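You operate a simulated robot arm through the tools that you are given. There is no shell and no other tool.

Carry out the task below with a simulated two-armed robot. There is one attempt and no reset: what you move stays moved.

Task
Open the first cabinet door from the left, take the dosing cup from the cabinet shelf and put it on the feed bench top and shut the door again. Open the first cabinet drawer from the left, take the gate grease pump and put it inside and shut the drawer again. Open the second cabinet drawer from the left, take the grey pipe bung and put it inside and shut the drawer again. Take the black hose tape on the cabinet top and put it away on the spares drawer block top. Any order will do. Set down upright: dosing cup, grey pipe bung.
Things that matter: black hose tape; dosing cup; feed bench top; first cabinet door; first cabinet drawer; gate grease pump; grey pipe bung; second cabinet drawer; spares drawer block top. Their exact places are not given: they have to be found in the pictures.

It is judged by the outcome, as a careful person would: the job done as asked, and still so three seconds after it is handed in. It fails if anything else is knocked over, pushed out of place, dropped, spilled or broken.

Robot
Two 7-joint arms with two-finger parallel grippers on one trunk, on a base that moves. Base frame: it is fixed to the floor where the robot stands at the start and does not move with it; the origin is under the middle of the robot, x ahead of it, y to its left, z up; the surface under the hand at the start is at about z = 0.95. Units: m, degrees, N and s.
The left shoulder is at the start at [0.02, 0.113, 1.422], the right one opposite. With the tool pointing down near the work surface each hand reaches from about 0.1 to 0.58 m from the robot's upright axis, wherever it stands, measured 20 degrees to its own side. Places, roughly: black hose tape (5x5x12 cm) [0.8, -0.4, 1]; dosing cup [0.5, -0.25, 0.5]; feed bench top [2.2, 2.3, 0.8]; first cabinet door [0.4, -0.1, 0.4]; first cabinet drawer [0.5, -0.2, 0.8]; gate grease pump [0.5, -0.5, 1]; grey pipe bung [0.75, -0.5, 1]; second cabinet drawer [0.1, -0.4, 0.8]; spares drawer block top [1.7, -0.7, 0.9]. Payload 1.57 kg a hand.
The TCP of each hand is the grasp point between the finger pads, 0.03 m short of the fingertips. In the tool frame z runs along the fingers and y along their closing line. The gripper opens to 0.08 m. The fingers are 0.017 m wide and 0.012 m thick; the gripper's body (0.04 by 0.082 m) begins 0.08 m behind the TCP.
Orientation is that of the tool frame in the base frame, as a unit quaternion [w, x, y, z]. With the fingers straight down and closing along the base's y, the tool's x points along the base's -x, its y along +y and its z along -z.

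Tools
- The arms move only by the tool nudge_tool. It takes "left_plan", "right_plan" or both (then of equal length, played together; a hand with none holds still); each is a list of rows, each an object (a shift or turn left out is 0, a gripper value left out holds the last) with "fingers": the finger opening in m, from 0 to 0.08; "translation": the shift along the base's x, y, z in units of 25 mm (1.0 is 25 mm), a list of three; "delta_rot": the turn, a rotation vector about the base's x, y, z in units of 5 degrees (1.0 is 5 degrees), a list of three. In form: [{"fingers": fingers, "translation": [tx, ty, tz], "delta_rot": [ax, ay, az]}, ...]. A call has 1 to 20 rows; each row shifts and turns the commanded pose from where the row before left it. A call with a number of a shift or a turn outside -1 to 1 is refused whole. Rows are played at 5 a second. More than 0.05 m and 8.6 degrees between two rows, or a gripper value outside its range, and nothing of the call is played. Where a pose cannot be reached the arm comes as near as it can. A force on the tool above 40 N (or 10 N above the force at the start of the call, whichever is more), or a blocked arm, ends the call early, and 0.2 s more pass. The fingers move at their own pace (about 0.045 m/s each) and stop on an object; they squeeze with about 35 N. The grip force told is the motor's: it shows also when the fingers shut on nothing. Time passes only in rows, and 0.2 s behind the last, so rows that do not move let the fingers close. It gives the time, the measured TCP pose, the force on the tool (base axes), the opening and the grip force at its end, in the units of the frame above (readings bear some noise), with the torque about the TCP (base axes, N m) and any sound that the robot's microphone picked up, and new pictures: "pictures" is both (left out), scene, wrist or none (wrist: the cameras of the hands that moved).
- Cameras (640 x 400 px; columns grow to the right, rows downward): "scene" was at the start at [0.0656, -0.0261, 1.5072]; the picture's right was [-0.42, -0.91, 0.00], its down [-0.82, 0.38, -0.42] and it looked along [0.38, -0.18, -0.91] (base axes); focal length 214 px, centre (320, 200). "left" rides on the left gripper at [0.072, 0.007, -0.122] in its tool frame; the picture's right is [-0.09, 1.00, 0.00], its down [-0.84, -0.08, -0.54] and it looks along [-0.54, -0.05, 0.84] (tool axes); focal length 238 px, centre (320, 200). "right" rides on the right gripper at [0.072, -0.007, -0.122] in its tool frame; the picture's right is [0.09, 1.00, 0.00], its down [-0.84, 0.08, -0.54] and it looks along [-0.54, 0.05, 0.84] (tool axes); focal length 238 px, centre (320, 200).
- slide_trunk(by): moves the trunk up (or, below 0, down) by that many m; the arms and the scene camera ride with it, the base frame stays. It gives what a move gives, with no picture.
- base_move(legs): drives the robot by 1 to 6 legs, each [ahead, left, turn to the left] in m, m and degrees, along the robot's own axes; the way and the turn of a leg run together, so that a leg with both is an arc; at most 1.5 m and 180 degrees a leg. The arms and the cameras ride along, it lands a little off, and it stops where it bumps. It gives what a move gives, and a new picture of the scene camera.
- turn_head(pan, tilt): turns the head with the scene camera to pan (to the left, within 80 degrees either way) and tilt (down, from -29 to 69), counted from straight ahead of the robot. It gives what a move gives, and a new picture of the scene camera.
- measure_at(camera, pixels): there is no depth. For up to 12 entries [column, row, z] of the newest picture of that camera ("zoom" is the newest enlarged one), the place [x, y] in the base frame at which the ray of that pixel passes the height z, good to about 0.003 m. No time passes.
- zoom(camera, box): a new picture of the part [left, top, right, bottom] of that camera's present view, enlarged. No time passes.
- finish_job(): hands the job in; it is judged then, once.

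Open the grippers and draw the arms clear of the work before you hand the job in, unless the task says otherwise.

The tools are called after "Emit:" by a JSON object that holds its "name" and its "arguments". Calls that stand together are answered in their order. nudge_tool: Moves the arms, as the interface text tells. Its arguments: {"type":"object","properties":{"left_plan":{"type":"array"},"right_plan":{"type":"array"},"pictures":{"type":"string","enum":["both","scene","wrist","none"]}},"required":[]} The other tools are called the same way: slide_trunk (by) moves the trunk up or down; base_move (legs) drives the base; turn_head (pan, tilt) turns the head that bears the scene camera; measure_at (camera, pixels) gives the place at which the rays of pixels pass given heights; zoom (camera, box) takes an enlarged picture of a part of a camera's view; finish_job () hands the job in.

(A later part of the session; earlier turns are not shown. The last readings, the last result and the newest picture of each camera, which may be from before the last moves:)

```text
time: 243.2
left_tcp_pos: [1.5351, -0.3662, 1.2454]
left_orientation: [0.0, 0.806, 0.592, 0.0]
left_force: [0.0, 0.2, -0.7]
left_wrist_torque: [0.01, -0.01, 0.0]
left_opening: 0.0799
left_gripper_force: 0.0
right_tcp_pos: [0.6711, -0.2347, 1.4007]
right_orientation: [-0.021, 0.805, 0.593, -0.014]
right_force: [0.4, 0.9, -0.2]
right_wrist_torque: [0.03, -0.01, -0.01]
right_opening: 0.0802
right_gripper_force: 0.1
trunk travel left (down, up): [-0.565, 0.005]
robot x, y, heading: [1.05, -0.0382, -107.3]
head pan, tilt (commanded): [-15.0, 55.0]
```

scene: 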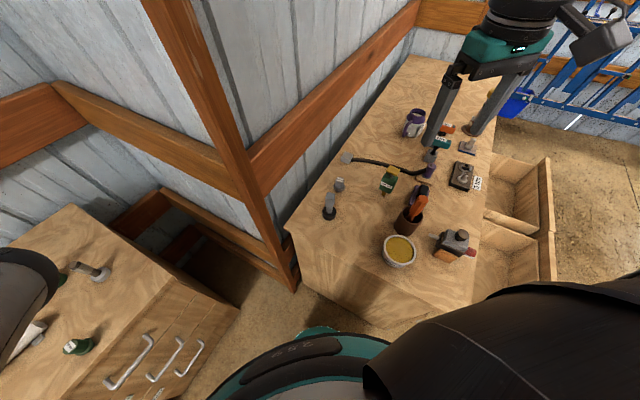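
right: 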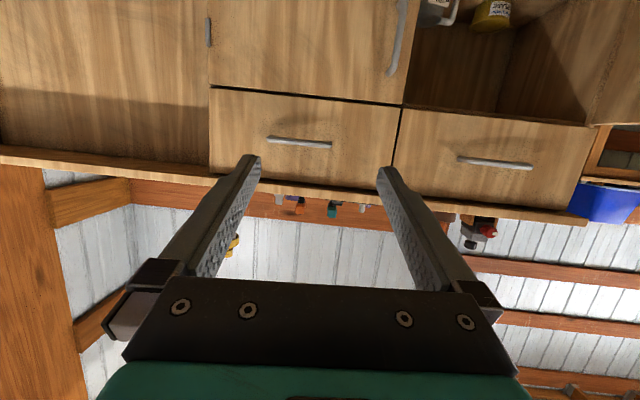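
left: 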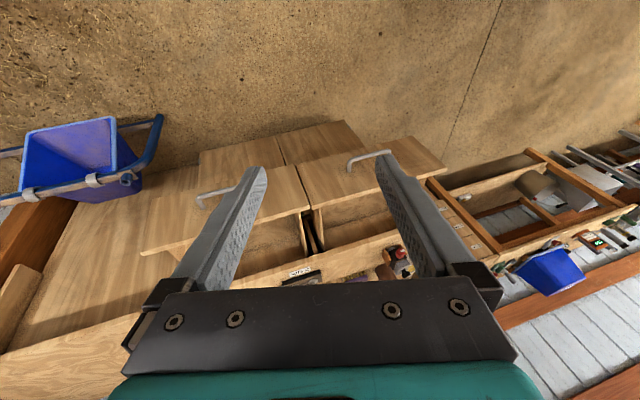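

I zoom in on the green object (388,180) – it seems to carry a label on this side – and on the bung (340,184) and tape (330,205).

Emit:
{"name": "zoom", "arguments": {"camera": "scene", "box": [300, 140, 460, 240]}}

Emit:
{"name": "zoom", "arguments": {"camera": "scene", "box": [360, 150, 420, 200]}}

```text
4.00 times, centred on (380, 190) of scene
```

zoom: 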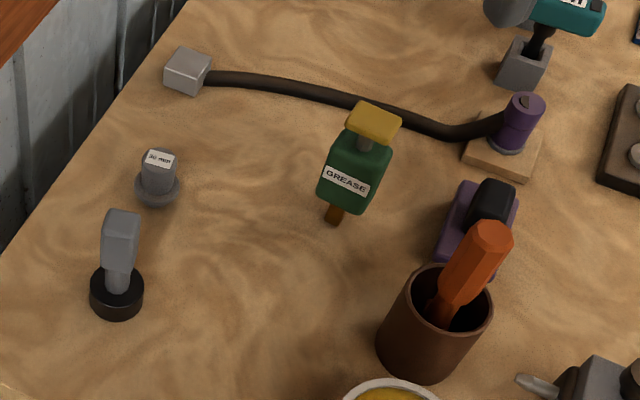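

```text
8.00 times, centred on (390, 175) of scene
```

zoom: 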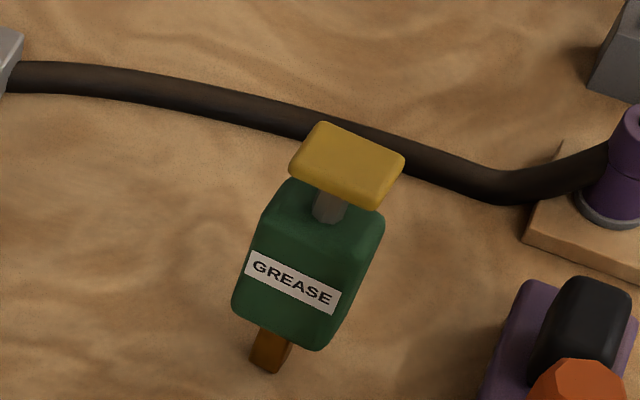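

The label reads GREASE: the green object is the gate grease pump. First I take the black hose tape, which is right in the right hand's range; I look through the right wrist camera.

Emit:
{"name": "nudge_tool", "arguments": {"right_plan": [{"translation": [0, 0, 0], "fingers": 0.08}], "pictures": "wrist"}}

```text
time: 243.6
left_tcp_pos: [1.5353, -0.3663, 1.2459]
left_orientation: [0.0, 0.806, 0.592, 0.0]
left_force: [-0.7, 0.0, 0.0]
left_wrist_torque: [-0.01, 0.01, 0.03]
left_opening: 0.0801
left_gripper_force: 0.1
right_tcp_pos: [0.6704, -0.2346, 1.4022]
right_orientation: [-0.02, 0.805, 0.592, -0.015]
right_force: [-0.6, -0.4, -0.5]
right_wrist_torque: [0.0, 0.01, 0.04]
right_opening: 0.0796
right_gripper_force: 0.0
trunk travel left (down, up): [-0.565, 0.005]
robot x, y, heading: [1.046, -0.0353, -107.5]
head pan, tilt (commanded): [-15.0, 55.0]
```

right: 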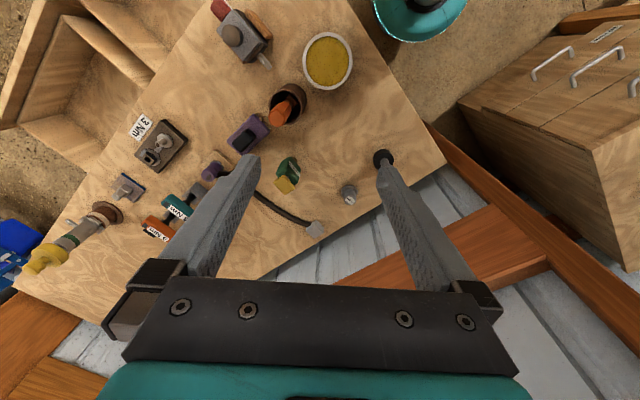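

Tape (383,158), bung (349,193) and pump (286,172) are all visible. I move the right hand above the tape and down to z≈1.25.

Emit:
{"name": "nudge_tool", "arguments": {"right_plan": [{"translation": [0.483, -0.935, -0.7]}, {"translation": [0.483, -0.935, -0.7]}, {"translation": [0.483, -0.935, -0.7]}, {"translation": [0.483, -0.935, -0.7]}, {"translation": [0.483, -0.935, -0.7]}, {"translation": [0.483, -0.935, -0.7]}, {"translation": [0.483, -0.935, -0.7]}, {"translation": [0.483, -0.935, -0.7]}]}}

```text
time: 245.4
left_tcp_pos: [1.5351, -0.365, 1.2452]
left_orientation: [-0.001, 0.807, 0.591, -0.001]
left_force: [0.3, -0.4, 0.0]
left_wrist_torque: [-0.02, 0.03, 0.01]
left_opening: 0.08
left_gripper_force: 0.1
right_tcp_pos: [0.7574, -0.4082, 1.2713]
right_orientation: [-0.02, 0.806, 0.591, -0.015]
right_force: [0.2, -0.1, 0.4]
right_wrist_torque: [-0.01, -0.02, 0.03]
right_opening: 0.0799
right_gripper_force: 0.0
right hand out of reach, approached as far as the arm can: row 8
trunk travel left (down, up): [-0.565, 0.005]
robot x, y, heading: [1.0481, -0.0372, -107.5]
head pan, tilt (commanded): [-15.0, 55.0]
```

scene: 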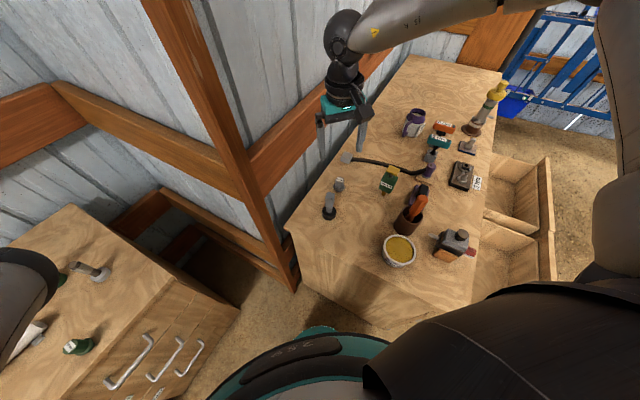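
right: 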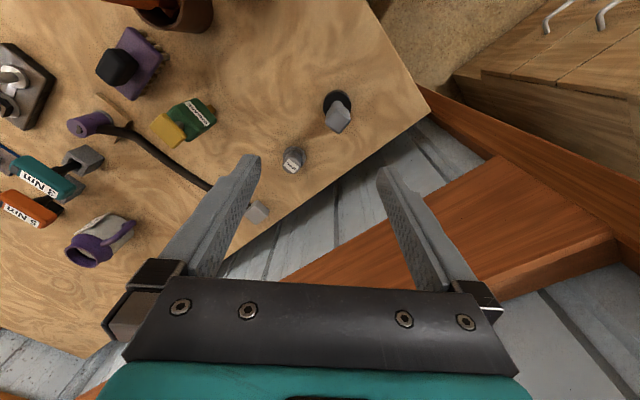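

The tape is at (335,105) in the wrist view. I measure the bases of tape, bung and pump from here.

Emit:
{"name": "measure_at", "arguments": {"camera": "right", "pixels": [[335, 101, 0.95], [335, 101, 0.97], [341, 120, 1.07], [341, 118, 1.05], [294, 160, 1.0], [292, 156, 0.97], [212, 107, 0.95], [172, 128, 1.07], [290, 152, 0.95]]}}

Emit:
{"name": "zoom", "arguments": {"camera": "right", "box": [250, 70, 390, 190]}}

```text
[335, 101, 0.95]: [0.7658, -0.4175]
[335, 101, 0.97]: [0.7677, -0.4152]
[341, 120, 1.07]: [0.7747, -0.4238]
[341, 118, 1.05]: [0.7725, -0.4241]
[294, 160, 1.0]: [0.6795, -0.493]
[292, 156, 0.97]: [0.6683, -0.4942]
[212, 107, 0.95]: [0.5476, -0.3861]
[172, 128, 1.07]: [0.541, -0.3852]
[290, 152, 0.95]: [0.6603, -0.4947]
```

```text
3.33 times, centred on (320, 130) of right
```

zoom: 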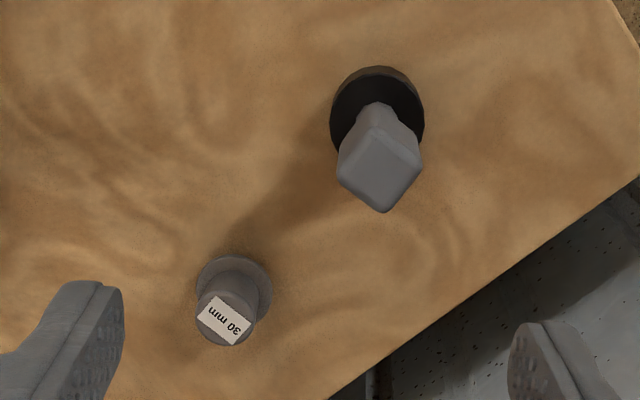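

The tape's head is a square block (~26 mm) turned about 38° to the gripper. I refine its centre and then turn the hand clockwise to match its faces while staying above.

Emit:
{"name": "measure_at", "arguments": {"camera": "right", "pixels": [[337, 103, 0.965], [338, 118, 1.07], [338, 118, 1.06], [290, 157, 0.96], [288, 163, 1.0]]}}

Emit:
{"name": "nudge_tool", "arguments": {"right_plan": [{"delta_rot": [0, 0, -0.95]}, {"delta_rot": [0, 0, -0.95]}, {"delta_rot": [0, 0, -0.95]}, {"delta_rot": [0, 0, -0.95]}, {"delta_rot": [0, 0, -0.95]}, {"delta_rot": [0, 0, -0.95]}, {"delta_rot": [0, 0, -0.95]}, {"delta_rot": [0, 0, -0.95]}], "pictures": "wrist"}}

```text
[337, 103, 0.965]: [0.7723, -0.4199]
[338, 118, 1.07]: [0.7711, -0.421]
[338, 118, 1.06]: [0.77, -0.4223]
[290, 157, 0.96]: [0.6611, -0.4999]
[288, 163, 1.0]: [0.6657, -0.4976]
```

```text
time: 247.2
left_tcp_pos: [1.5344, -0.3665, 1.2454]
left_orientation: [-0.001, 0.806, 0.592, 0.001]
left_force: [0.3, 0.0, 0.8]
left_wrist_torque: [-0.01, 0.02, -0.03]
left_opening: 0.0799
left_gripper_force: 0.0
right_tcp_pos: [0.7593, -0.4058, 1.2729]
right_orientation: [-0.023, 0.955, 0.297, -0.007]
right_force: [0.8, -0.3, 0.3]
right_wrist_torque: [0.01, 0.01, 0.0]
right_opening: 0.0802
right_gripper_force: 0.1
right hand out of reach, approached as far as the arm can: row 3
trunk travel left (down, up): [-0.565, 0.005]
robot x, y, heading: [1.0503, -0.0368, -107.2]
head pan, tilt (commanded): [-15.0, 55.0]
```

right: 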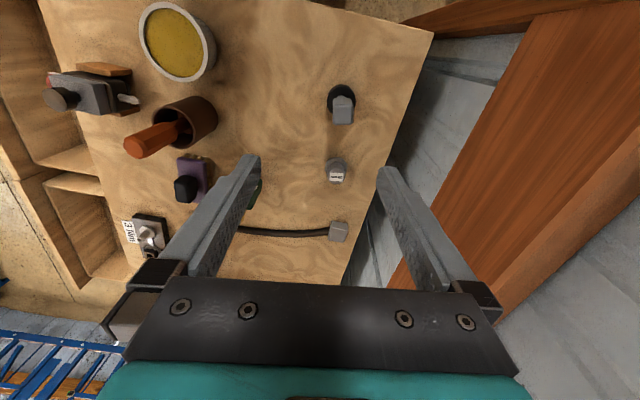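

The tape's head now looks square to the fingers. I zoom to verify the alignment.

Emit:
{"name": "zoom", "arguments": {"camera": "right", "box": [290, 60, 400, 190]}}

Emit:
{"name": "measure_at", "arguments": {"camera": "right", "pixels": [[343, 98, 0.965], [343, 110, 1.07], [336, 168, 0.96], [337, 172, 1.0]]}}

```text
3.08 times, centred on (345, 125) of right
```

zoom: 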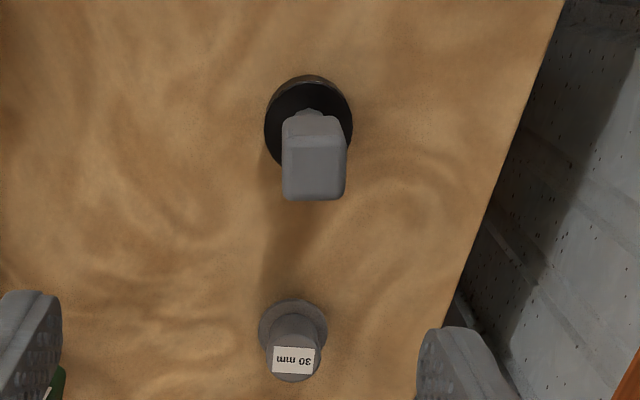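

```text
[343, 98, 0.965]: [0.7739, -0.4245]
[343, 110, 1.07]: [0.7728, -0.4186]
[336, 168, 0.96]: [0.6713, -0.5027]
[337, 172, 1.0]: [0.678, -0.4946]
```

Alignment is good; tape centre about (0.772,-0.420). I lower the hand over it to z≈1.04.

Emit:
{"name": "nudge_tool", "arguments": {"right_plan": [{"translation": [0.25, -0.28, -0.8]}, {"translation": [0.25, -0.28, -0.8]}, {"translation": [0, 0, -0.95]}, {"translation": [0, 0, -0.95]}, {"translation": [0, 0, -0.95]}, {"translation": [0, 0, -0.95]}], "pictures": "wrist"}}

```text
time: 248.6
left_tcp_pos: [1.5346, -0.3652, 1.2443]
left_orientation: [0.0, 0.806, 0.592, 0.0]
left_force: [-0.1, -0.2, 0.8]
left_wrist_torque: [0.0, -0.01, 0.01]
left_opening: 0.0802
left_gripper_force: 0.1
right_tcp_pos: [0.7391, -0.3526, 1.1913]
right_orientation: [-0.023, 0.954, 0.298, -0.007]
right_force: [-0.2, -0.6, 0.1]
right_wrist_torque: [0.02, -0.02, -0.01]
right_opening: 0.0801
right_gripper_force: 0.1
right hand out of reach, approached as far as the arm can: row 1, 2, 3, 4, 5, 6
trunk travel left (down, up): [-0.565, 0.005]
robot x, y, heading: [1.0494, -0.0362, -107.2]
head pan, tilt (commanded): [-15.0, 55.0]
```

right: 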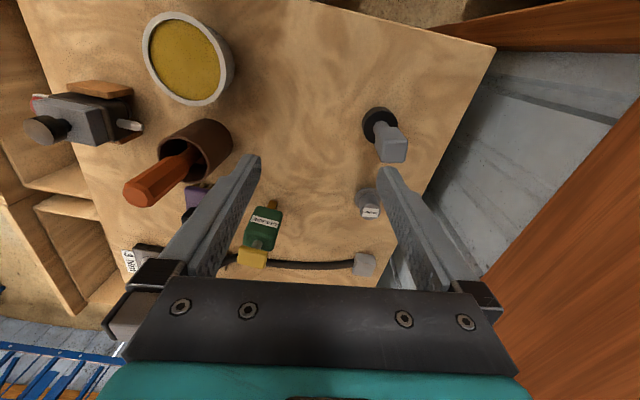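

The right arm runs out of reach here, so I bring the base 6.5 cm closer (still about 0.26 m from the cabinet side).

Emit:
{"name": "base_move", "arguments": {"legs": [[0.065, 0.0, 0]]}}

Emit:
{"name": "nudge_tool", "arguments": {"right_plan": [{"translation": [0.6, 0.0, 0]}, {"translation": [0.6, 0.0, 0]}], "pictures": "wrist"}}

```text
time: 249.6
left_tcp_pos: [1.5152, -0.4287, 1.2454]
left_orientation: [-0.001, 0.806, 0.591, 0.0]
left_force: [-0.3, -0.8, -0.3]
left_wrist_torque: [0.04, 0.02, -0.02]
left_opening: 0.0802
left_gripper_force: 0.1
right_tcp_pos: [0.7193, -0.4156, 1.1905]
right_orientation: [-0.023, 0.955, 0.297, -0.007]
right_force: [-0.1, -0.1, -0.1]
right_wrist_torque: [0.02, 0.01, 0.01]
right_opening: 0.0799
right_gripper_force: 0.0
trunk travel left (down, up): [-0.565, 0.005]
robot x, y, heading: [1.0308, -0.1, -107.4]
head pan, tilt (commanded): [-15.0, 55.0]
```

scene: 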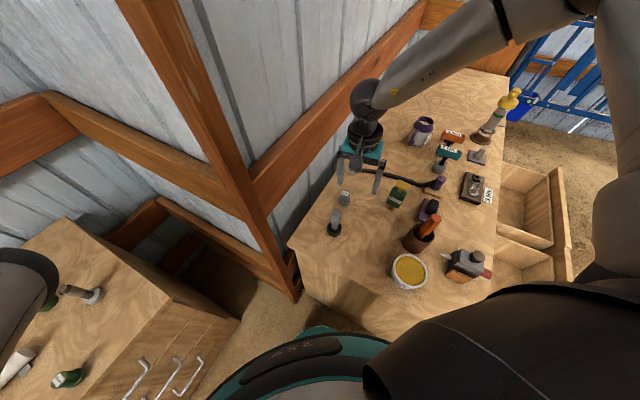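

```text
time: 250.2
left_tcp_pos: [1.5153, -0.427, 1.2461]
left_orientation: [0.0, 0.806, 0.591, 0.0]
left_force: [0.2, 0.8, -0.5]
left_wrist_torque: [0.03, 0.01, -0.01]
left_opening: 0.08
left_gripper_force: 0.1
right_tcp_pos: [0.7457, -0.4078, 1.1995]
right_orientation: [-0.023, 0.955, 0.297, -0.007]
right_force: [0.7, 0.2, -0.5]
right_wrist_torque: [0.01, 0.0, -0.02]
right_opening: 0.08
right_gripper_force: 0.0
right hand out of reach, approached as far as the arm can: row 1, 2
trunk travel left (down, up): [-0.565, 0.005]
robot x, y, heading: [1.0331, -0.0979, -107.4]
head pan, tilt (commanded): [-15.0, 55.0]
```

right: 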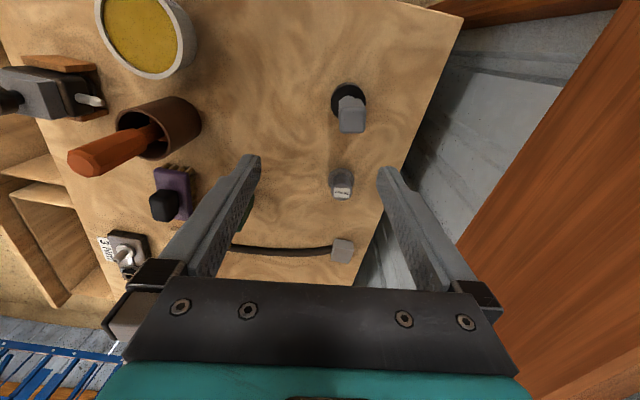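

Rather than strain the arm, I use base and trunk for positioning: the hand needs to go about 29 mm to the robot's left. I raise the left hand for clearance first.

Emit:
{"name": "nudge_tool", "arguments": {"left_plan": [{"translation": [0, 0, 0.9]}, {"translation": [0, 0, 0.9]}, {"translation": [0, 0, 0.9]}, {"translation": [0, 0, 0.9]}], "pictures": "none"}}

Emit:
{"name": "base_move", "arguments": {"legs": [[0.004, 0.029, 0]]}}

Emit:
{"name": "zoom", "arguments": {"camera": "right", "box": [240, 60, 440, 240]}}

```text
time: 251.2
left_tcp_pos: [1.5152, -0.4286, 1.3351]
left_orientation: [0.0, 0.806, 0.591, 0.0]
left_force: [0.6, 0.0, 0.2]
left_wrist_torque: [-0.01, 0.01, 0.04]
left_opening: 0.0802
left_gripper_force: 0.1
right_tcp_pos: [0.7466, -0.4065, 1.2]
right_orientation: [-0.022, 0.954, 0.297, -0.007]
right_force: [1.1, 1.0, -0.5]
right_wrist_torque: [0.02, 0.0, 0.02]
right_opening: 0.0801
right_gripper_force: 0.0
trunk travel left (down, up): [-0.565, 0.005]
robot x, y, heading: [1.0328, -0.0954, -107.4]
head pan, tilt (commanded): [-15.0, 55.0]
```

```text
time: 252.1
left_tcp_pos: [1.5413, -0.442, 1.3336]
left_orientation: [0.0, 0.806, 0.591, 0.0]
left_force: [0.5, -0.3, -0.1]
left_wrist_torque: [0.03, 0.01, -0.02]
left_opening: 0.0801
left_gripper_force: 0.1
right_tcp_pos: [0.773, -0.419, 1.1998]
right_orientation: [-0.023, 0.954, 0.297, -0.007]
right_force: [-0.2, -0.3, 0.5]
right_wrist_torque: [-0.01, 0.03, 0.03]
right_opening: 0.0801
right_gripper_force: 0.1
trunk travel left (down, up): [-0.565, 0.005]
robot x, y, heading: [1.0573, -0.1117, -107.7]
head pan, tilt (commanded): [-15.0, 55.0]
```

scene: 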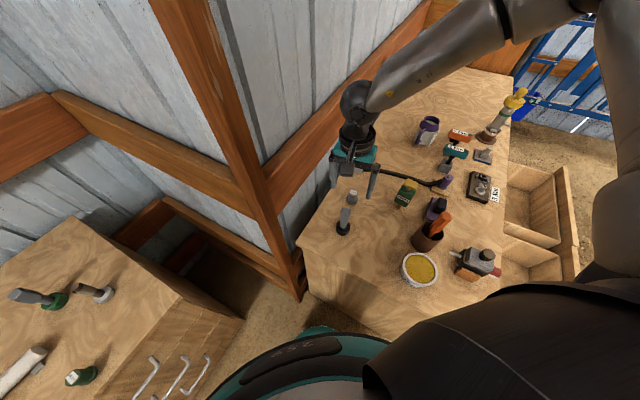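

```text
2.22 times, centred on (340, 150) of right
```

zoom: 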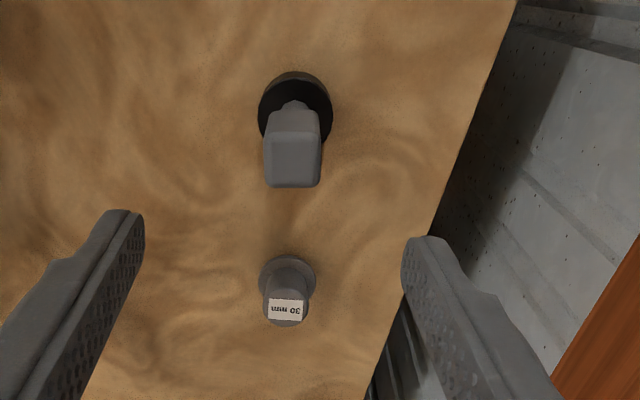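

The hand is right above the tape (0.773,-0.419). I lower the trunk 0.165 m so the fingers straddle its head.

Emit:
{"name": "slide_trunk", "arguments": {"by": -0.165}}

Emit:
{"name": "nudge_tool", "arguments": {"right_plan": [{"translation": [0, 0, 0]}]}}

```text
time: 253.9
left_tcp_pos: [1.541, -0.4419, 1.1688]
left_orientation: [0.001, 0.806, 0.591, 0.001]
left_force: [0.6, -0.5, -0.7]
left_wrist_torque: [-0.02, 0.0, -0.02]
left_opening: 0.0802
left_gripper_force: 0.0
right_tcp_pos: [0.7708, -0.4207, 1.0348]
right_orientation: [-0.022, 0.955, 0.297, -0.007]
right_force: [1.1, -0.1, -1.1]
right_wrist_torque: [0.03, -0.03, -0.01]
right_opening: 0.0799
right_gripper_force: 0.1
trunk travel left (down, up): [-0.4, 0.17]
robot x, y, heading: [1.0589, -0.1091, -107.3]
head pan, tilt (commanded): [-15.0, 55.0]
```

```text
time: 254.3
left_tcp_pos: [1.5408, -0.4415, 1.1692]
left_orientation: [0.0, 0.806, 0.591, 0.0]
left_force: [-0.8, -0.3, 0.1]
left_wrist_torque: [0.0, -0.01, -0.02]
left_opening: 0.0797
left_gripper_force: 0.0
right_tcp_pos: [0.7731, -0.419, 1.0339]
right_orientation: [-0.023, 0.954, 0.297, -0.007]
right_force: [0.3, -0.2, 0.4]
right_wrist_torque: [-0.06, -0.02, -0.01]
right_opening: 0.0798
right_gripper_force: 0.0
trunk travel left (down, up): [-0.4, 0.17]
robot x, y, heading: [1.0572, -0.1128, -107.3]
head pan, tilt (commanded): [-15.0, 55.0]
```

scene: 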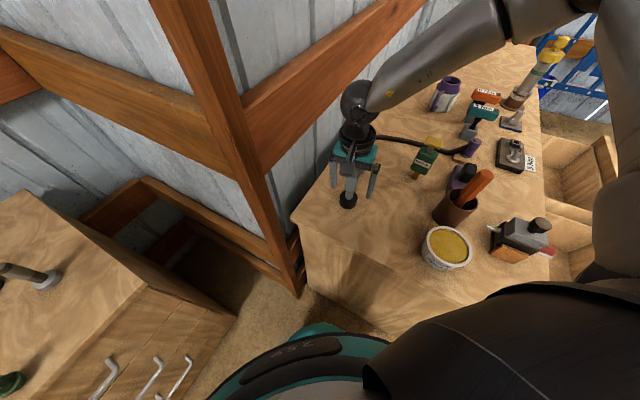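
right: 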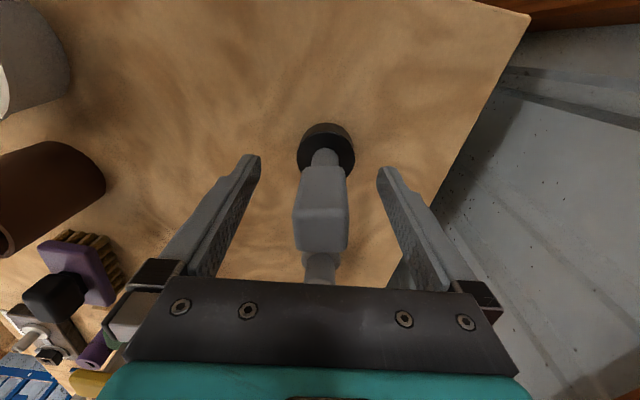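

The tape's head is centred between the open fingers (320,200 in the wrist view). I close the fingers on it.

Emit:
{"name": "nudge_tool", "arguments": {"right_plan": [{"fingers": 0.0}, {"fingers": 0.0}, {"fingers": 0.0}, {"fingers": 0.0}, {"fingers": 0.0}], "pictures": "wrist"}}

```text
time: 255.5
left_tcp_pos: [1.5418, -0.4419, 1.1686]
left_orientation: [0.0, 0.807, 0.591, 0.0]
left_force: [0.8, -0.1, 0.7]
left_wrist_torque: [0.0, -0.04, -0.01]
left_opening: 0.08
left_gripper_force: 0.1
right_tcp_pos: [0.7736, -0.4196, 1.0333]
right_orientation: [-0.022, 0.955, 0.297, -0.007]
right_force: [0.0, -0.7, 1.6]
right_wrist_torque: [-0.09, -0.01, 0.03]
right_opening: 0.0278
right_gripper_force: 31.5
trunk travel left (down, up): [-0.4, 0.17]
robot x, y, heading: [1.0586, -0.1074, -107.8]
head pan, tilt (commanded): [-15.0, 55.0]
```

right: 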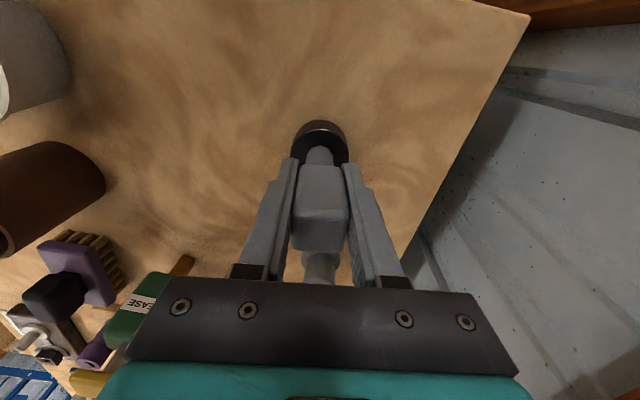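

The tape is gripped (opening 0.028). I lift it with the trunk, then back away from the cabinet corner toward the open floor and turn to face the spares block.

Emit:
{"name": "slide_trunk", "arguments": {"by": 0.165}}

Emit:
{"name": "base_move", "arguments": {"legs": [[-0.555, -0.12, 0], [0, 0, 45]]}}

Emit:
{"name": "turn_head", "arguments": {"pan": 0, "tilt": 35}}

```text
time: 257.4
left_tcp_pos: [1.5412, -0.4426, 1.3345]
left_orientation: [0.0, 0.807, 0.591, 0.001]
left_force: [-0.4, 0.0, 0.3]
left_wrist_torque: [-0.02, -0.01, 0.01]
left_opening: 0.08
left_gripper_force: 0.1
right_tcp_pos: [0.7735, -0.4199, 1.199]
right_orientation: [-0.023, 0.954, 0.298, -0.007]
right_force: [0.1, -0.3, -1.2]
right_wrist_torque: [0.01, 0.0, -0.01]
right_opening: 0.0272
right_gripper_force: 34.9
trunk travel left (down, up): [-0.565, 0.005]
robot x, y, heading: [1.0524, -0.1141, -107.6]
head pan, tilt (commanded): [-15.0, 55.0]
```

```text
time: 262.8
left_tcp_pos: [1.6884, 0.5722, 1.3339]
left_orientation: [0.001, 0.518, 0.856, -0.001]
left_force: [0.8, -0.4, -0.6]
left_wrist_torque: [-0.04, 0.02, 0.0]
left_opening: 0.0802
left_gripper_force: 0.1
right_tcp_pos: [1.132, 0.0423, 1.1984]
right_orientation: [-0.018, 0.767, 0.641, -0.015]
right_force: [-0.9, -0.6, -1.2]
right_wrist_torque: [0.01, 0.0, 0.0]
right_opening: 0.0273
right_gripper_force: 35.3
trunk travel left (down, up): [-0.565, 0.005]
robot x, y, heading: [1.1135, 0.4605, -62.3]
head pan, tilt (commanded): [-15.0, 55.0]
```

scene: 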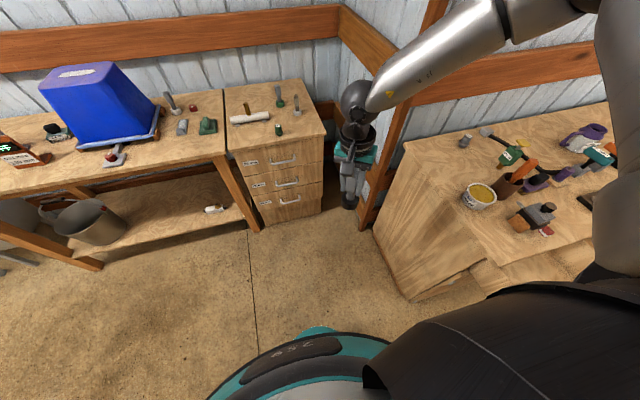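

```text
time: 263.6
left_tcp_pos: [1.6882, 0.5726, 1.3345]
left_orientation: [0.0, 0.518, 0.856, 0.0]
left_force: [0.1, -1.0, 0.6]
left_wrist_torque: [-0.01, 0.03, -0.02]
left_opening: 0.0801
left_gripper_force: 0.0
right_tcp_pos: [1.1316, 0.0426, 1.198]
right_orientation: [-0.017, 0.767, 0.641, -0.015]
right_force: [-0.2, -0.2, -0.1]
right_wrist_torque: [-0.04, -0.01, -0.01]
right_opening: 0.0275
right_gripper_force: 34.9
trunk travel left (down, up): [-0.565, 0.005]
robot x, y, heading: [1.1133, 0.4641, -62.3]
head pan, tilt (commanded): [0.0, 35.0]
```

scene: 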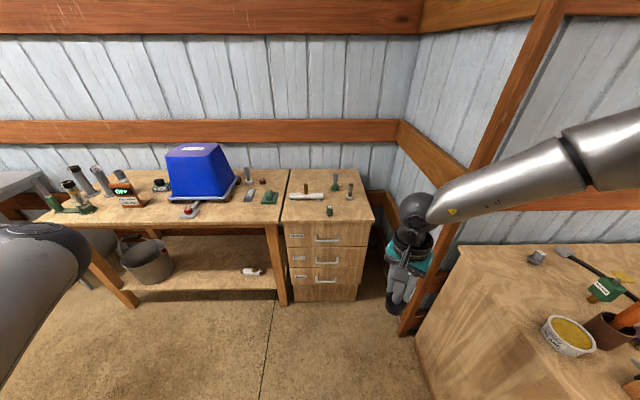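

Now facing the spares block at (330,200). I zoom in on its top to find a free spot.

Emit:
{"name": "zoom", "arguments": {"camera": "scene", "box": [265, 155, 395, 235]}}

Emit:
{"name": "measure_at", "arguments": {"camera": "scene", "pixels": [[283, 222, 0.9], [373, 222, 0.9], [292, 171, 0.9], [362, 171, 0.9], [300, 212, 0.9], [350, 210, 0.9], [310, 205, 0.9]]}}

```text
4.92 times, centred on (330, 195) of scene
```

zoom: 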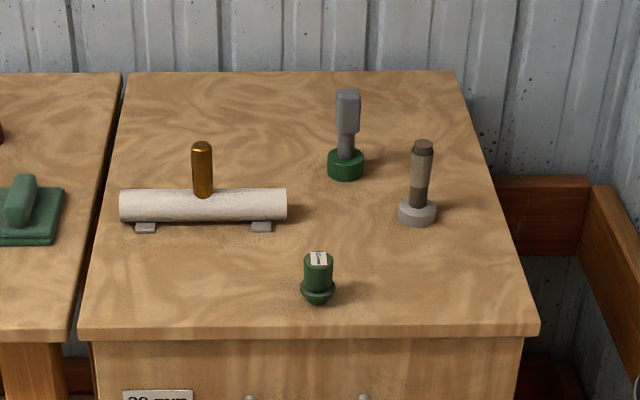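

```text
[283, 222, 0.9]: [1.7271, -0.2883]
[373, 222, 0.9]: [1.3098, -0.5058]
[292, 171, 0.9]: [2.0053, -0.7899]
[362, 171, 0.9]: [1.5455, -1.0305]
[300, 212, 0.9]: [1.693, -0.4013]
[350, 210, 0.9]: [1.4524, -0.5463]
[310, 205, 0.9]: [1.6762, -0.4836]
```

A large free area lies at the block's front-left, around zoom (190,285). I strafe left and approach so the right hand comes over it.

Emit:
{"name": "base_move", "arguments": {"legs": [[0.0, 0.272, 0], [0.52, 0, 0]]}}

Emit:
{"name": "turn_head", "arguments": {"pan": -10, "tilt": 55}}

```text
time: 268.1
left_tcp_pos: [2.1654, 0.2371, 1.3341]
left_orientation: [-0.001, 0.518, 0.855, 0.0]
left_force: [0.6, 0.2, 0.5]
left_wrist_torque: [-0.02, 0.0, 0.01]
left_opening: 0.0801
left_gripper_force: 0.0
right_tcp_pos: [1.6066, -0.292, 1.1987]
right_orientation: [-0.017, 0.767, 0.641, -0.015]
right_force: [1.0, -1.0, -0.5]
right_wrist_torque: [0.01, 0.02, -0.01]
right_opening: 0.0276
right_gripper_force: 35.1
trunk travel left (down, up): [-0.565, 0.005]
robot x, y, heading: [1.589, 0.1305, -62.3]
head pan, tilt (commanded): [0.0, 35.0]
```

scene: 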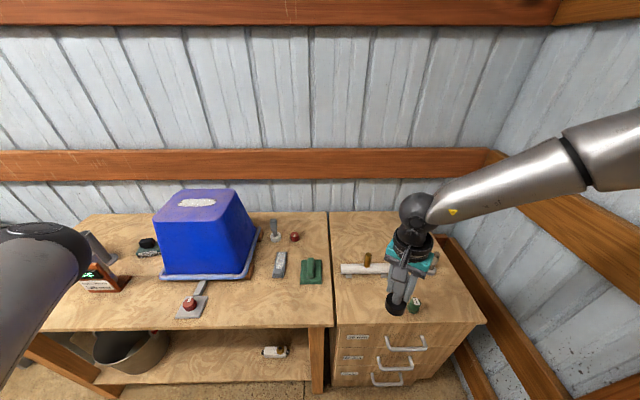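

```text
time: 268.9
left_tcp_pos: [2.1645, 0.2373, 1.3334]
left_orientation: [0.001, 0.518, 0.855, 0.0]
left_force: [0.2, 0.0, 0.3]
left_wrist_torque: [-0.02, 0.0, -0.01]
left_opening: 0.08
left_gripper_force: 0.1
right_tcp_pos: [1.6075, -0.2913, 1.199]
right_orientation: [-0.019, 0.768, 0.64, -0.016]
right_force: [0.2, 0.7, -1.4]
right_wrist_torque: [0.03, -0.01, 0.04]
right_opening: 0.0276
right_gripper_force: 35.1
trunk travel left (down, up): [-0.565, 0.005]
robot x, y, heading: [1.5927, 0.1334, -62.5]
head pan, tilt (commanded): [-10.0, 55.0]
```

scene: 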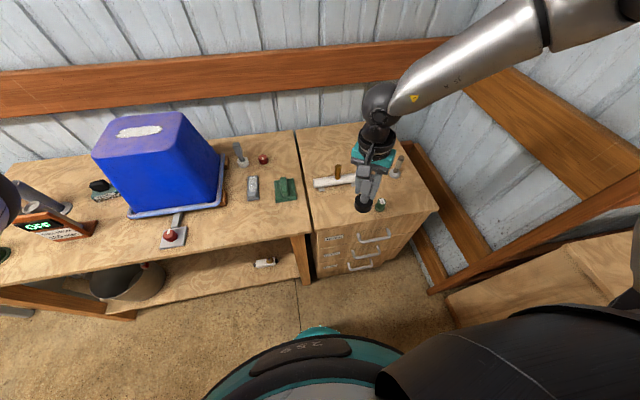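

I zoom at the block top to verify the free spot relative to the hand.

Emit:
{"name": "zoom", "arguments": {"camera": "scene", "box": [280, 110, 450, 240]}}

Emit:
{"name": "measure_at", "arguments": {"camera": "scene", "pixels": [[313, 230, 0.9], [437, 208, 0.9], [380, 211, 0.9], [340, 205, 0.9], [330, 210, 0.9], [345, 190, 0.9], [318, 188, 0.9]]}}

```text
3.08 times, centred on (365, 175) of scene
```

zoom: 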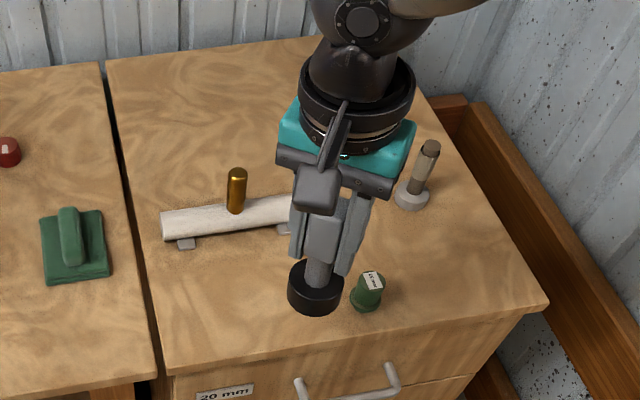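

```text
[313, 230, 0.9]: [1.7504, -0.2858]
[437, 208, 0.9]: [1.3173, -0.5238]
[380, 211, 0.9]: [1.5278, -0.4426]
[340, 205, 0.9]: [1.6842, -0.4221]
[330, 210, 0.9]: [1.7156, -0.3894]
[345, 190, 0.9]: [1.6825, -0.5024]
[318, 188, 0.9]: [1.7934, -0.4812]
```

The spot at about (1.68,-0.415) is clear: 15 cm from the green bung and 7 cm before the roll. I drive the last 0.138 m forward.

Emit:
{"name": "base_move", "arguments": {"legs": [[0.138, 0.008, 0]]}}

Emit:
{"name": "zoom", "arguments": {"camera": "scene", "box": [280, 110, 450, 260]}}

```text
time: 270.3
left_tcp_pos: [2.2347, 0.1207, 1.3342]
left_orientation: [0.0, 0.517, 0.856, 0.0]
left_force: [-0.2, 0.6, 0.3]
left_wrist_torque: [0.01, 0.0, 0.0]
left_opening: 0.08
left_gripper_force: 0.2
right_tcp_pos: [1.6766, -0.4086, 1.1985]
right_orientation: [-0.019, 0.768, 0.64, -0.015]
right_force: [-0.3, 0.9, 0.2]
right_wrist_torque: [0.03, -0.01, -0.03]
right_opening: 0.0274
right_gripper_force: 35.4
trunk travel left (down, up): [-0.565, 0.005]
robot x, y, heading: [1.6576, 0.0115, -62.5]
head pan, tilt (commanded): [-10.0, 55.0]
```

scene: 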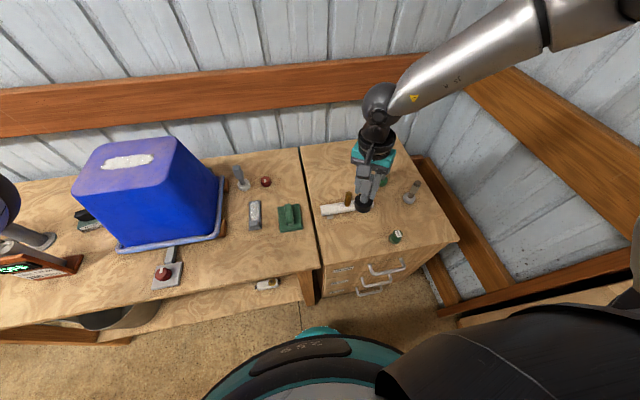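

```text
2.67 times, centred on (365, 185) of scene
```

zoom: 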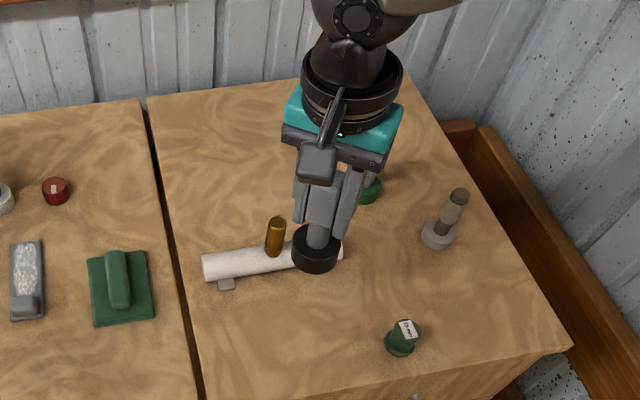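

The hand is over the spot. Before lowering the trunk I check where the left elbow would go relative to the display board and tub on the bench.

Emit:
{"name": "turn_head", "arguments": {"pan": 35, "tilt": 45}}

Emit:
{"name": "measure_at", "arguments": {"camera": "scene", "pixels": [[320, 200, 0.92]]}}

```text
time: 271.4
left_tcp_pos: [2.2348, 0.1209, 1.333]
left_orientation: [0.0, 0.517, 0.856, -0.001]
left_force: [-0.1, 0.0, 0.2]
left_wrist_torque: [0.02, 0.0, 0.01]
left_opening: 0.08
left_gripper_force: 0.0
right_tcp_pos: [1.677, -0.4076, 1.1981]
right_orientation: [-0.018, 0.767, 0.641, -0.015]
right_force: [-0.2, -0.1, -1.0]
right_wrist_torque: [0.0, -0.01, -0.01]
right_opening: 0.0272
right_gripper_force: 34.7
trunk travel left (down, up): [-0.565, 0.005]
robot x, y, heading: [1.6599, 0.0129, -62.3]
head pan, tilt (commanded): [35.0, 45.0]
```

scene: 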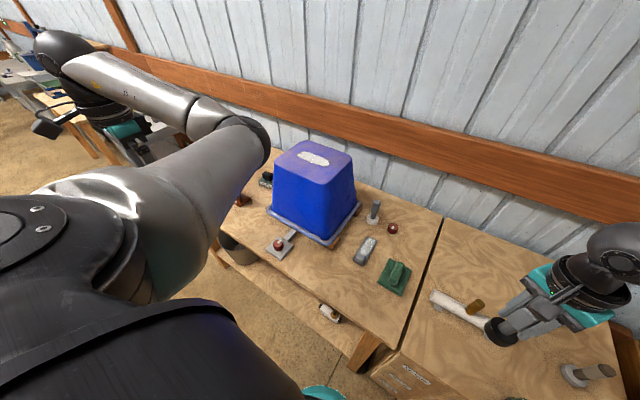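

```text
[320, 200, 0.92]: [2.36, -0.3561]
```

I measure the sign (243,203) and tub front corner near the elbow.

Emit:
{"name": "measure_at", "arguments": {"camera": "scene", "pixels": [[243, 205, 0.95], [243, 205, 1.0], [270, 218, 0.92], [275, 160, 1.2], [280, 245, 0.92], [265, 182, 0.95], [210, 245, 0.9]]}}

```text
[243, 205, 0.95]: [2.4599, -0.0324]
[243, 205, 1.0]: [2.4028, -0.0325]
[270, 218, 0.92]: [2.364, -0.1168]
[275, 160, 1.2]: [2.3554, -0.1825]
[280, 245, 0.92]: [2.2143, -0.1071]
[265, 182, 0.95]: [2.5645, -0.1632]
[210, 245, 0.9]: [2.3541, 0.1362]
```

The elbow will stay about 0.2 m from the tub and above the low items. I lower the trunk 0.19 m.

Emit:
{"name": "slide_trunk", "arguments": {"by": -0.19}}

Emit:
{"name": "turn_head", "arguments": {"pan": -10, "tilt": 55}}

Emit:
{"name": "zoom", "arguments": {"camera": "scene", "box": [280, 110, 480, 260]}}

```text
time: 273.5
left_tcp_pos: [2.235, 0.121, 1.1447]
left_orientation: [0.001, 0.518, 0.855, 0.001]
left_force: [-0.8, 0.4, 0.2]
left_wrist_torque: [-0.01, -0.02, 0.03]
left_opening: 0.0803
left_gripper_force: 0.0
right_tcp_pos: [1.676, -0.4073, 1.0087]
right_orientation: [-0.018, 0.767, 0.641, -0.014]
right_force: [0.1, 0.2, -1.3]
right_wrist_torque: [-0.01, 0.0, 0.02]
right_opening: 0.0272
right_gripper_force: 35.1
trunk travel left (down, up): [-0.375, 0.195]
robot x, y, heading: [1.6568, 0.0096, -62.3]
head pan, tilt (commanded): [35.0, 45.0]
```

```text
time: 274.6
left_tcp_pos: [2.2342, 0.1223, 1.1443]
left_orientation: [0.0, 0.518, 0.855, 0.0]
left_force: [-0.6, -1.2, -0.5]
left_wrist_torque: [0.02, 0.0, 0.02]
left_opening: 0.08
left_gripper_force: 0.0
right_tcp_pos: [1.6766, -0.4087, 1.0073]
right_orientation: [-0.019, 0.768, 0.64, -0.015]
right_force: [0.2, 0.8, -0.8]
right_wrist_torque: [-0.02, 0.0, -0.01]
right_opening: 0.0276
right_gripper_force: 34.8
trunk travel left (down, up): [-0.375, 0.195]
robot x, y, heading: [1.6588, 0.0125, -62.1]
head pan, tilt (commanded): [-10.0, 55.0]
```

scene: 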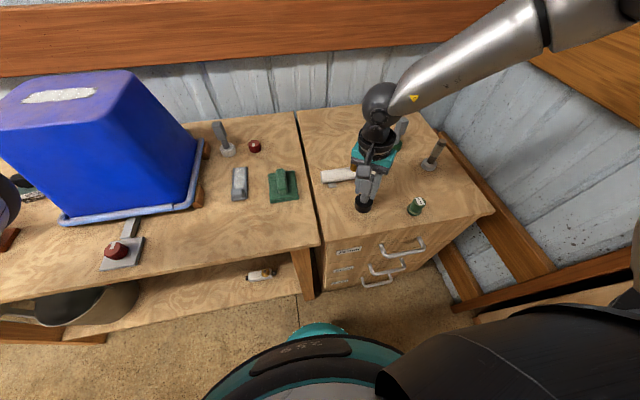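

```text
2.67 times, centred on (380, 185) of scene
```

zoom: 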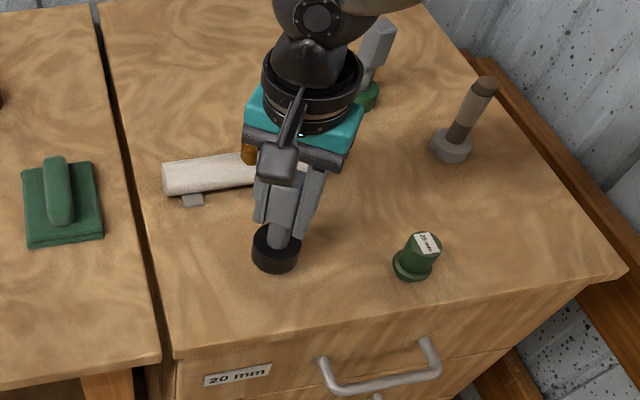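

The tape hovers about 2 cm above the block in the free area. I lower with small trunk steps, watching the force.

Emit:
{"name": "slide_trunk", "arguments": {"by": -0.018}}

Emit:
{"name": "slide_trunk", "arguments": {"by": -0.006}}

```text
time: 275.2
left_tcp_pos: [2.2334, 0.1212, 1.1268]
left_orientation: [-0.001, 0.517, 0.856, -0.001]
left_force: [0.1, 0.1, -0.8]
left_wrist_torque: [-0.01, 0.03, -0.01]
left_opening: 0.08
left_gripper_force: 0.0
right_tcp_pos: [1.6766, -0.4078, 0.9907]
right_orientation: [-0.017, 0.767, 0.641, -0.015]
right_force: [-0.1, 0.2, -0.6]
right_wrist_torque: [-0.01, 0.03, -0.01]
right_opening: 0.0273
right_gripper_force: 35.1
trunk travel left (down, up): [-0.357, 0.213]
robot x, y, heading: [1.6592, 0.0132, -62.1]
head pan, tilt (commanded): [-10.0, 55.0]
```

```text
time: 275.8
left_tcp_pos: [2.2346, 0.1221, 1.1201]
left_orientation: [-0.001, 0.518, 0.855, 0.001]
left_force: [1.0, -0.3, 0.1]
left_wrist_torque: [0.02, 0.01, -0.01]
left_opening: 0.0801
left_gripper_force: 0.0
right_tcp_pos: [1.6775, -0.4074, 0.9858]
right_orientation: [-0.018, 0.767, 0.641, -0.015]
right_force: [-0.9, 0.4, -1.0]
right_wrist_torque: [0.0, 0.0, 0.02]
right_opening: 0.0273
right_gripper_force: 35.2
trunk travel left (down, up): [-0.351, 0.219]
robot x, y, heading: [1.6584, 0.0157, -62.4]
head pan, tilt (commanded): [-10.0, 55.0]
```

No contact yet at z=0.986. I continue in 5 mm steps.

Emit:
{"name": "slide_trunk", "arguments": {"by": -0.005}}

Emit:
{"name": "slide_trunk", "arguments": {"by": -0.005}}

Emit:
{"name": "zoom", "arguments": {"camera": "scene", "box": [320, 160, 440, 250]}}

```text
time: 276.5
left_tcp_pos: [2.235, 0.1219, 1.1156]
left_orientation: [0.0, 0.518, 0.855, -0.001]
left_force: [-0.2, -0.9, -0.4]
left_wrist_torque: [-0.02, 0.03, 0.02]
left_opening: 0.0796
left_gripper_force: 0.0
right_tcp_pos: [1.6776, -0.4092, 0.9836]
right_orientation: [-0.016, 0.768, 0.64, -0.016]
right_force: [-2.2, 2.3, 11.4]
right_wrist_torque: [0.1, 0.01, 0.02]
right_opening: 0.0273
right_gripper_force: 35.0
trunk travel left (down, up): [-0.346, 0.224]
robot x, y, heading: [1.6592, 0.011, -62.5]
head pan, tilt (commanded): [-10.0, 55.0]
stopped: the force on the tool passed its limit at 41 N (the readings are from after the stop); the commanded pose is now the measured one
```

```text
time: 276.9
left_tcp_pos: [2.2352, 0.1209, 1.1125]
left_orientation: [0.001, 0.517, 0.856, 0.0]
left_force: [-0.4, -1.0, -0.1]
left_wrist_torque: [0.01, 0.0, -0.01]
left_opening: 0.0799
left_gripper_force: 0.2
right_tcp_pos: [1.6799, -0.4099, 0.9833]
right_orientation: [-0.013, 0.768, 0.64, -0.017]
right_force: [-3.4, 3.9, 16.0]
right_wrist_torque: [0.27, 0.01, 0.05]
right_opening: 0.0274
right_gripper_force: 35.0
trunk travel left (down, up): [-0.343, 0.227]
robot x, y, heading: [1.6579, 0.0104, -62.2]
head pan, tilt (commanded): [-10.0, 55.0]
stopped: the force on the tool passed its limit at 46 N (the readings are from after the stop); the commanded pose is now the measured one
```

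```text
4.44 times, centred on (380, 205) of scene
```

zoom: 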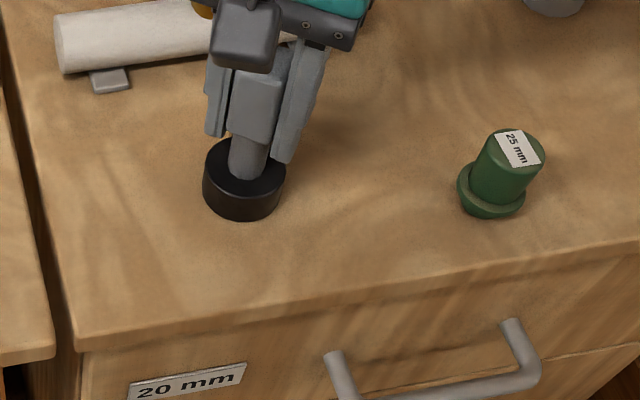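

Contact: the tape stands on the block top. I open the fingers.

Emit:
{"name": "nudge_tool", "arguments": {"right_plan": [{"fingers": 0.035}, {"fingers": 0.05}, {"fingers": 0.08}, {"fingers": 0.08}]}}

Emit:
{"name": "zoom", "arguments": {"camera": "scene", "box": [320, 160, 440, 250]}}

```text
time: 277.9
left_tcp_pos: [2.2344, 0.1211, 1.1121]
left_orientation: [0.001, 0.518, 0.856, -0.001]
left_force: [-0.8, 0.1, 0.4]
left_wrist_torque: [0.0, 0.03, -0.05]
left_opening: 0.0798
left_gripper_force: 0.0
right_tcp_pos: [1.678, -0.411, 0.9821]
right_orientation: [-0.013, 0.768, 0.641, -0.017]
right_force: [-0.2, 0.6, -0.6]
right_wrist_torque: [0.01, 0.01, 0.0]
right_opening: 0.0799
right_gripper_force: 0.0
trunk travel left (down, up): [-0.343, 0.227]
robot x, y, heading: [1.6577, 0.0101, -62.5]
head pan, tilt (commanded): [-10.0, 55.0]
```

scene: 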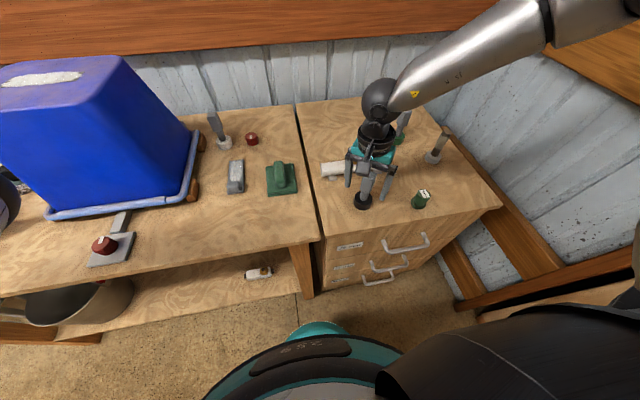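
right: 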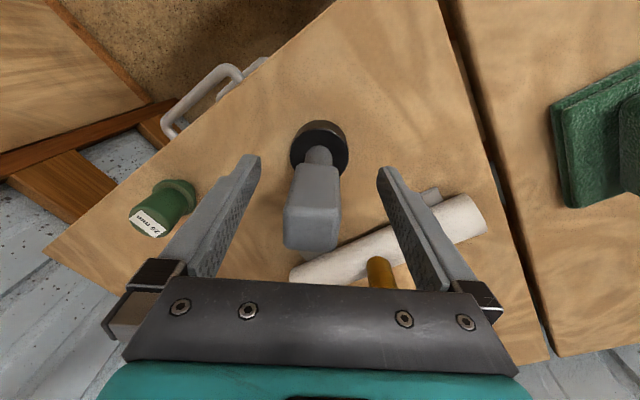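

```text
4.44 times, centred on (380, 205) of scene
```

zoom: 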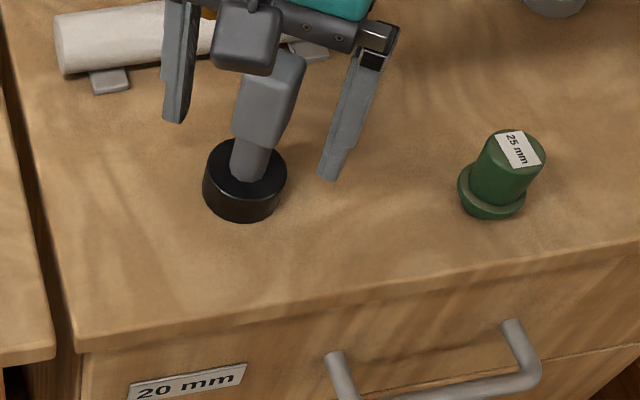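

The tape stands free on the spares block. I raise the trunk straight up to clear it, then back away.

Emit:
{"name": "slide_trunk", "arguments": {"by": 0.225}}

Emit:
{"name": "base_move", "arguments": {"legs": [[-0.65, 0, 0]]}}

Emit:
{"name": "turn_head", "arguments": {"pan": 0, "tilt": 45}}

```text
time: 280.3
left_tcp_pos: [2.2341, 0.1212, 1.3358]
left_orientation: [0.001, 0.518, 0.855, 0.0]
left_force: [-0.3, 0.3, 0.2]
left_wrist_torque: [-0.02, 0.0, -0.01]
left_opening: 0.0801
left_gripper_force: 0.0
right_tcp_pos: [1.6793, -0.411, 1.2067]
right_orientation: [-0.013, 0.768, 0.64, -0.016]
right_force: [0.6, 0.2, 0.1]
right_wrist_torque: [0.0, 0.05, -0.03]
right_opening: 0.0798
right_gripper_force: 0.1
trunk travel left (down, up): [-0.568, 0.002]
robot x, y, heading: [1.6614, 0.0128, -62.6]
head pan, tilt (commanded): [-10.0, 55.0]
```

```text
time: 284.0
left_tcp_pos: [1.913, 0.7237, 1.3373]
left_orientation: [0.001, 0.504, 0.863, 0.0]
left_force: [0.0, -0.2, 0.5]
left_wrist_torque: [-0.02, 0.01, 0.0]
left_opening: 0.0797
left_gripper_force: 0.1
right_tcp_pos: [1.3745, 0.1737, 1.207]
right_orientation: [-0.012, 0.758, 0.652, -0.016]
right_force: [-0.3, 1.0, -0.7]
right_wrist_torque: [0.02, 0.02, 0.03]
right_opening: 0.0798
right_gripper_force: 0.0
trunk travel left (down, up): [-0.568, 0.002]
robot x, y, heading: [1.3407, 0.597, -60.5]
head pan, tilt (commanded): [-10.0, 55.0]
```

scene: 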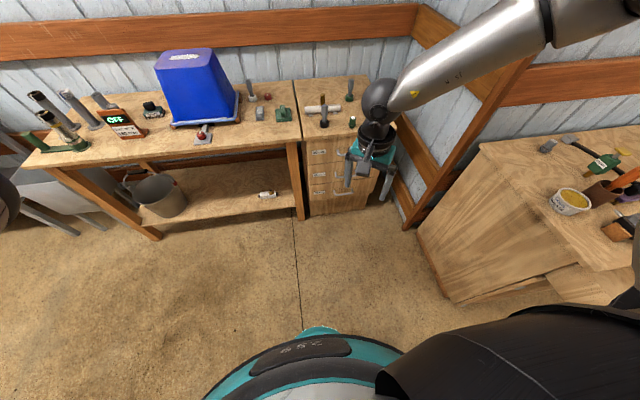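

```text
time: 284.7
left_tcp_pos: [1.9123, 0.7242, 1.3373]
left_orientation: [0.0, 0.505, 0.863, -0.001]
left_force: [0.0, 0.7, 0.2]
left_wrist_torque: [-0.01, 0.01, -0.02]
left_opening: 0.08
left_gripper_force: 0.0
right_tcp_pos: [1.3732, 0.1743, 1.2074]
right_orientation: [-0.013, 0.758, 0.652, -0.016]
right_force: [-0.7, 0.5, -0.6]
right_wrist_torque: [0.02, -0.02, 0.02]
right_opening: 0.0801
right_gripper_force: 0.1
trunk travel left (down, up): [-0.568, 0.002]
robot x, y, heading: [1.3378, 0.5989, -60.5]
head pan, tilt (commanded): [0.0, 45.0]
```

scene: 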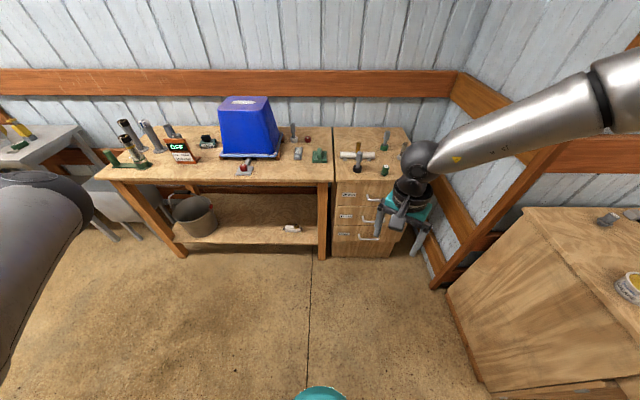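

I return the right hand's yaw to neutral and test how far forward the arm can reach with the fingers down, here in free space.

Emit:
{"name": "nudge_tool", "arguments": {"right_plan": [{"delta_rot": [0, 0, 0.95]}, {"delta_rot": [0, 0, 0.95]}, {"delta_rot": [0, 0, 0.95]}, {"delta_rot": [0, 0, 0.95]}, {"delta_rot": [0, 0, 0.95]}, {"delta_rot": [0, 0, 0.95]}, {"delta_rot": [0, 0, 0.95]}, {"delta_rot": [0, 0, 0.95]}, {"translation": [0.49, -0.87, 0]}, {"translation": [0.49, -0.87, 0]}, {"translation": [0.49, -0.87, 0]}, {"translation": [0.49, -0.87, 0]}], "pictures": "none"}}

```text
time: 287.3
left_tcp_pos: [1.9128, 0.7232, 1.3369]
left_orientation: [0.0, 0.505, 0.863, 0.0]
left_force: [-0.2, 0.2, 0.7]
left_wrist_torque: [-0.02, 0.02, -0.02]
left_opening: 0.08
left_gripper_force: 0.2
right_tcp_pos: [1.3836, 0.1003, 1.2411]
right_orientation: [-0.006, 0.504, 0.864, -0.02]
right_force: [-0.3, 0.4, 0.5]
right_wrist_torque: [0.0, 0.02, 0.02]
right_opening: 0.0803
right_gripper_force: 0.0
right hand out of reach, approached as far as the arm can: row 9, 10, 11, 12
trunk travel left (down, up): [-0.568, 0.002]
robot x, y, heading: [1.3384, 0.5972, -60.7]
head pan, tilt (commanded): [0.0, 45.0]
```

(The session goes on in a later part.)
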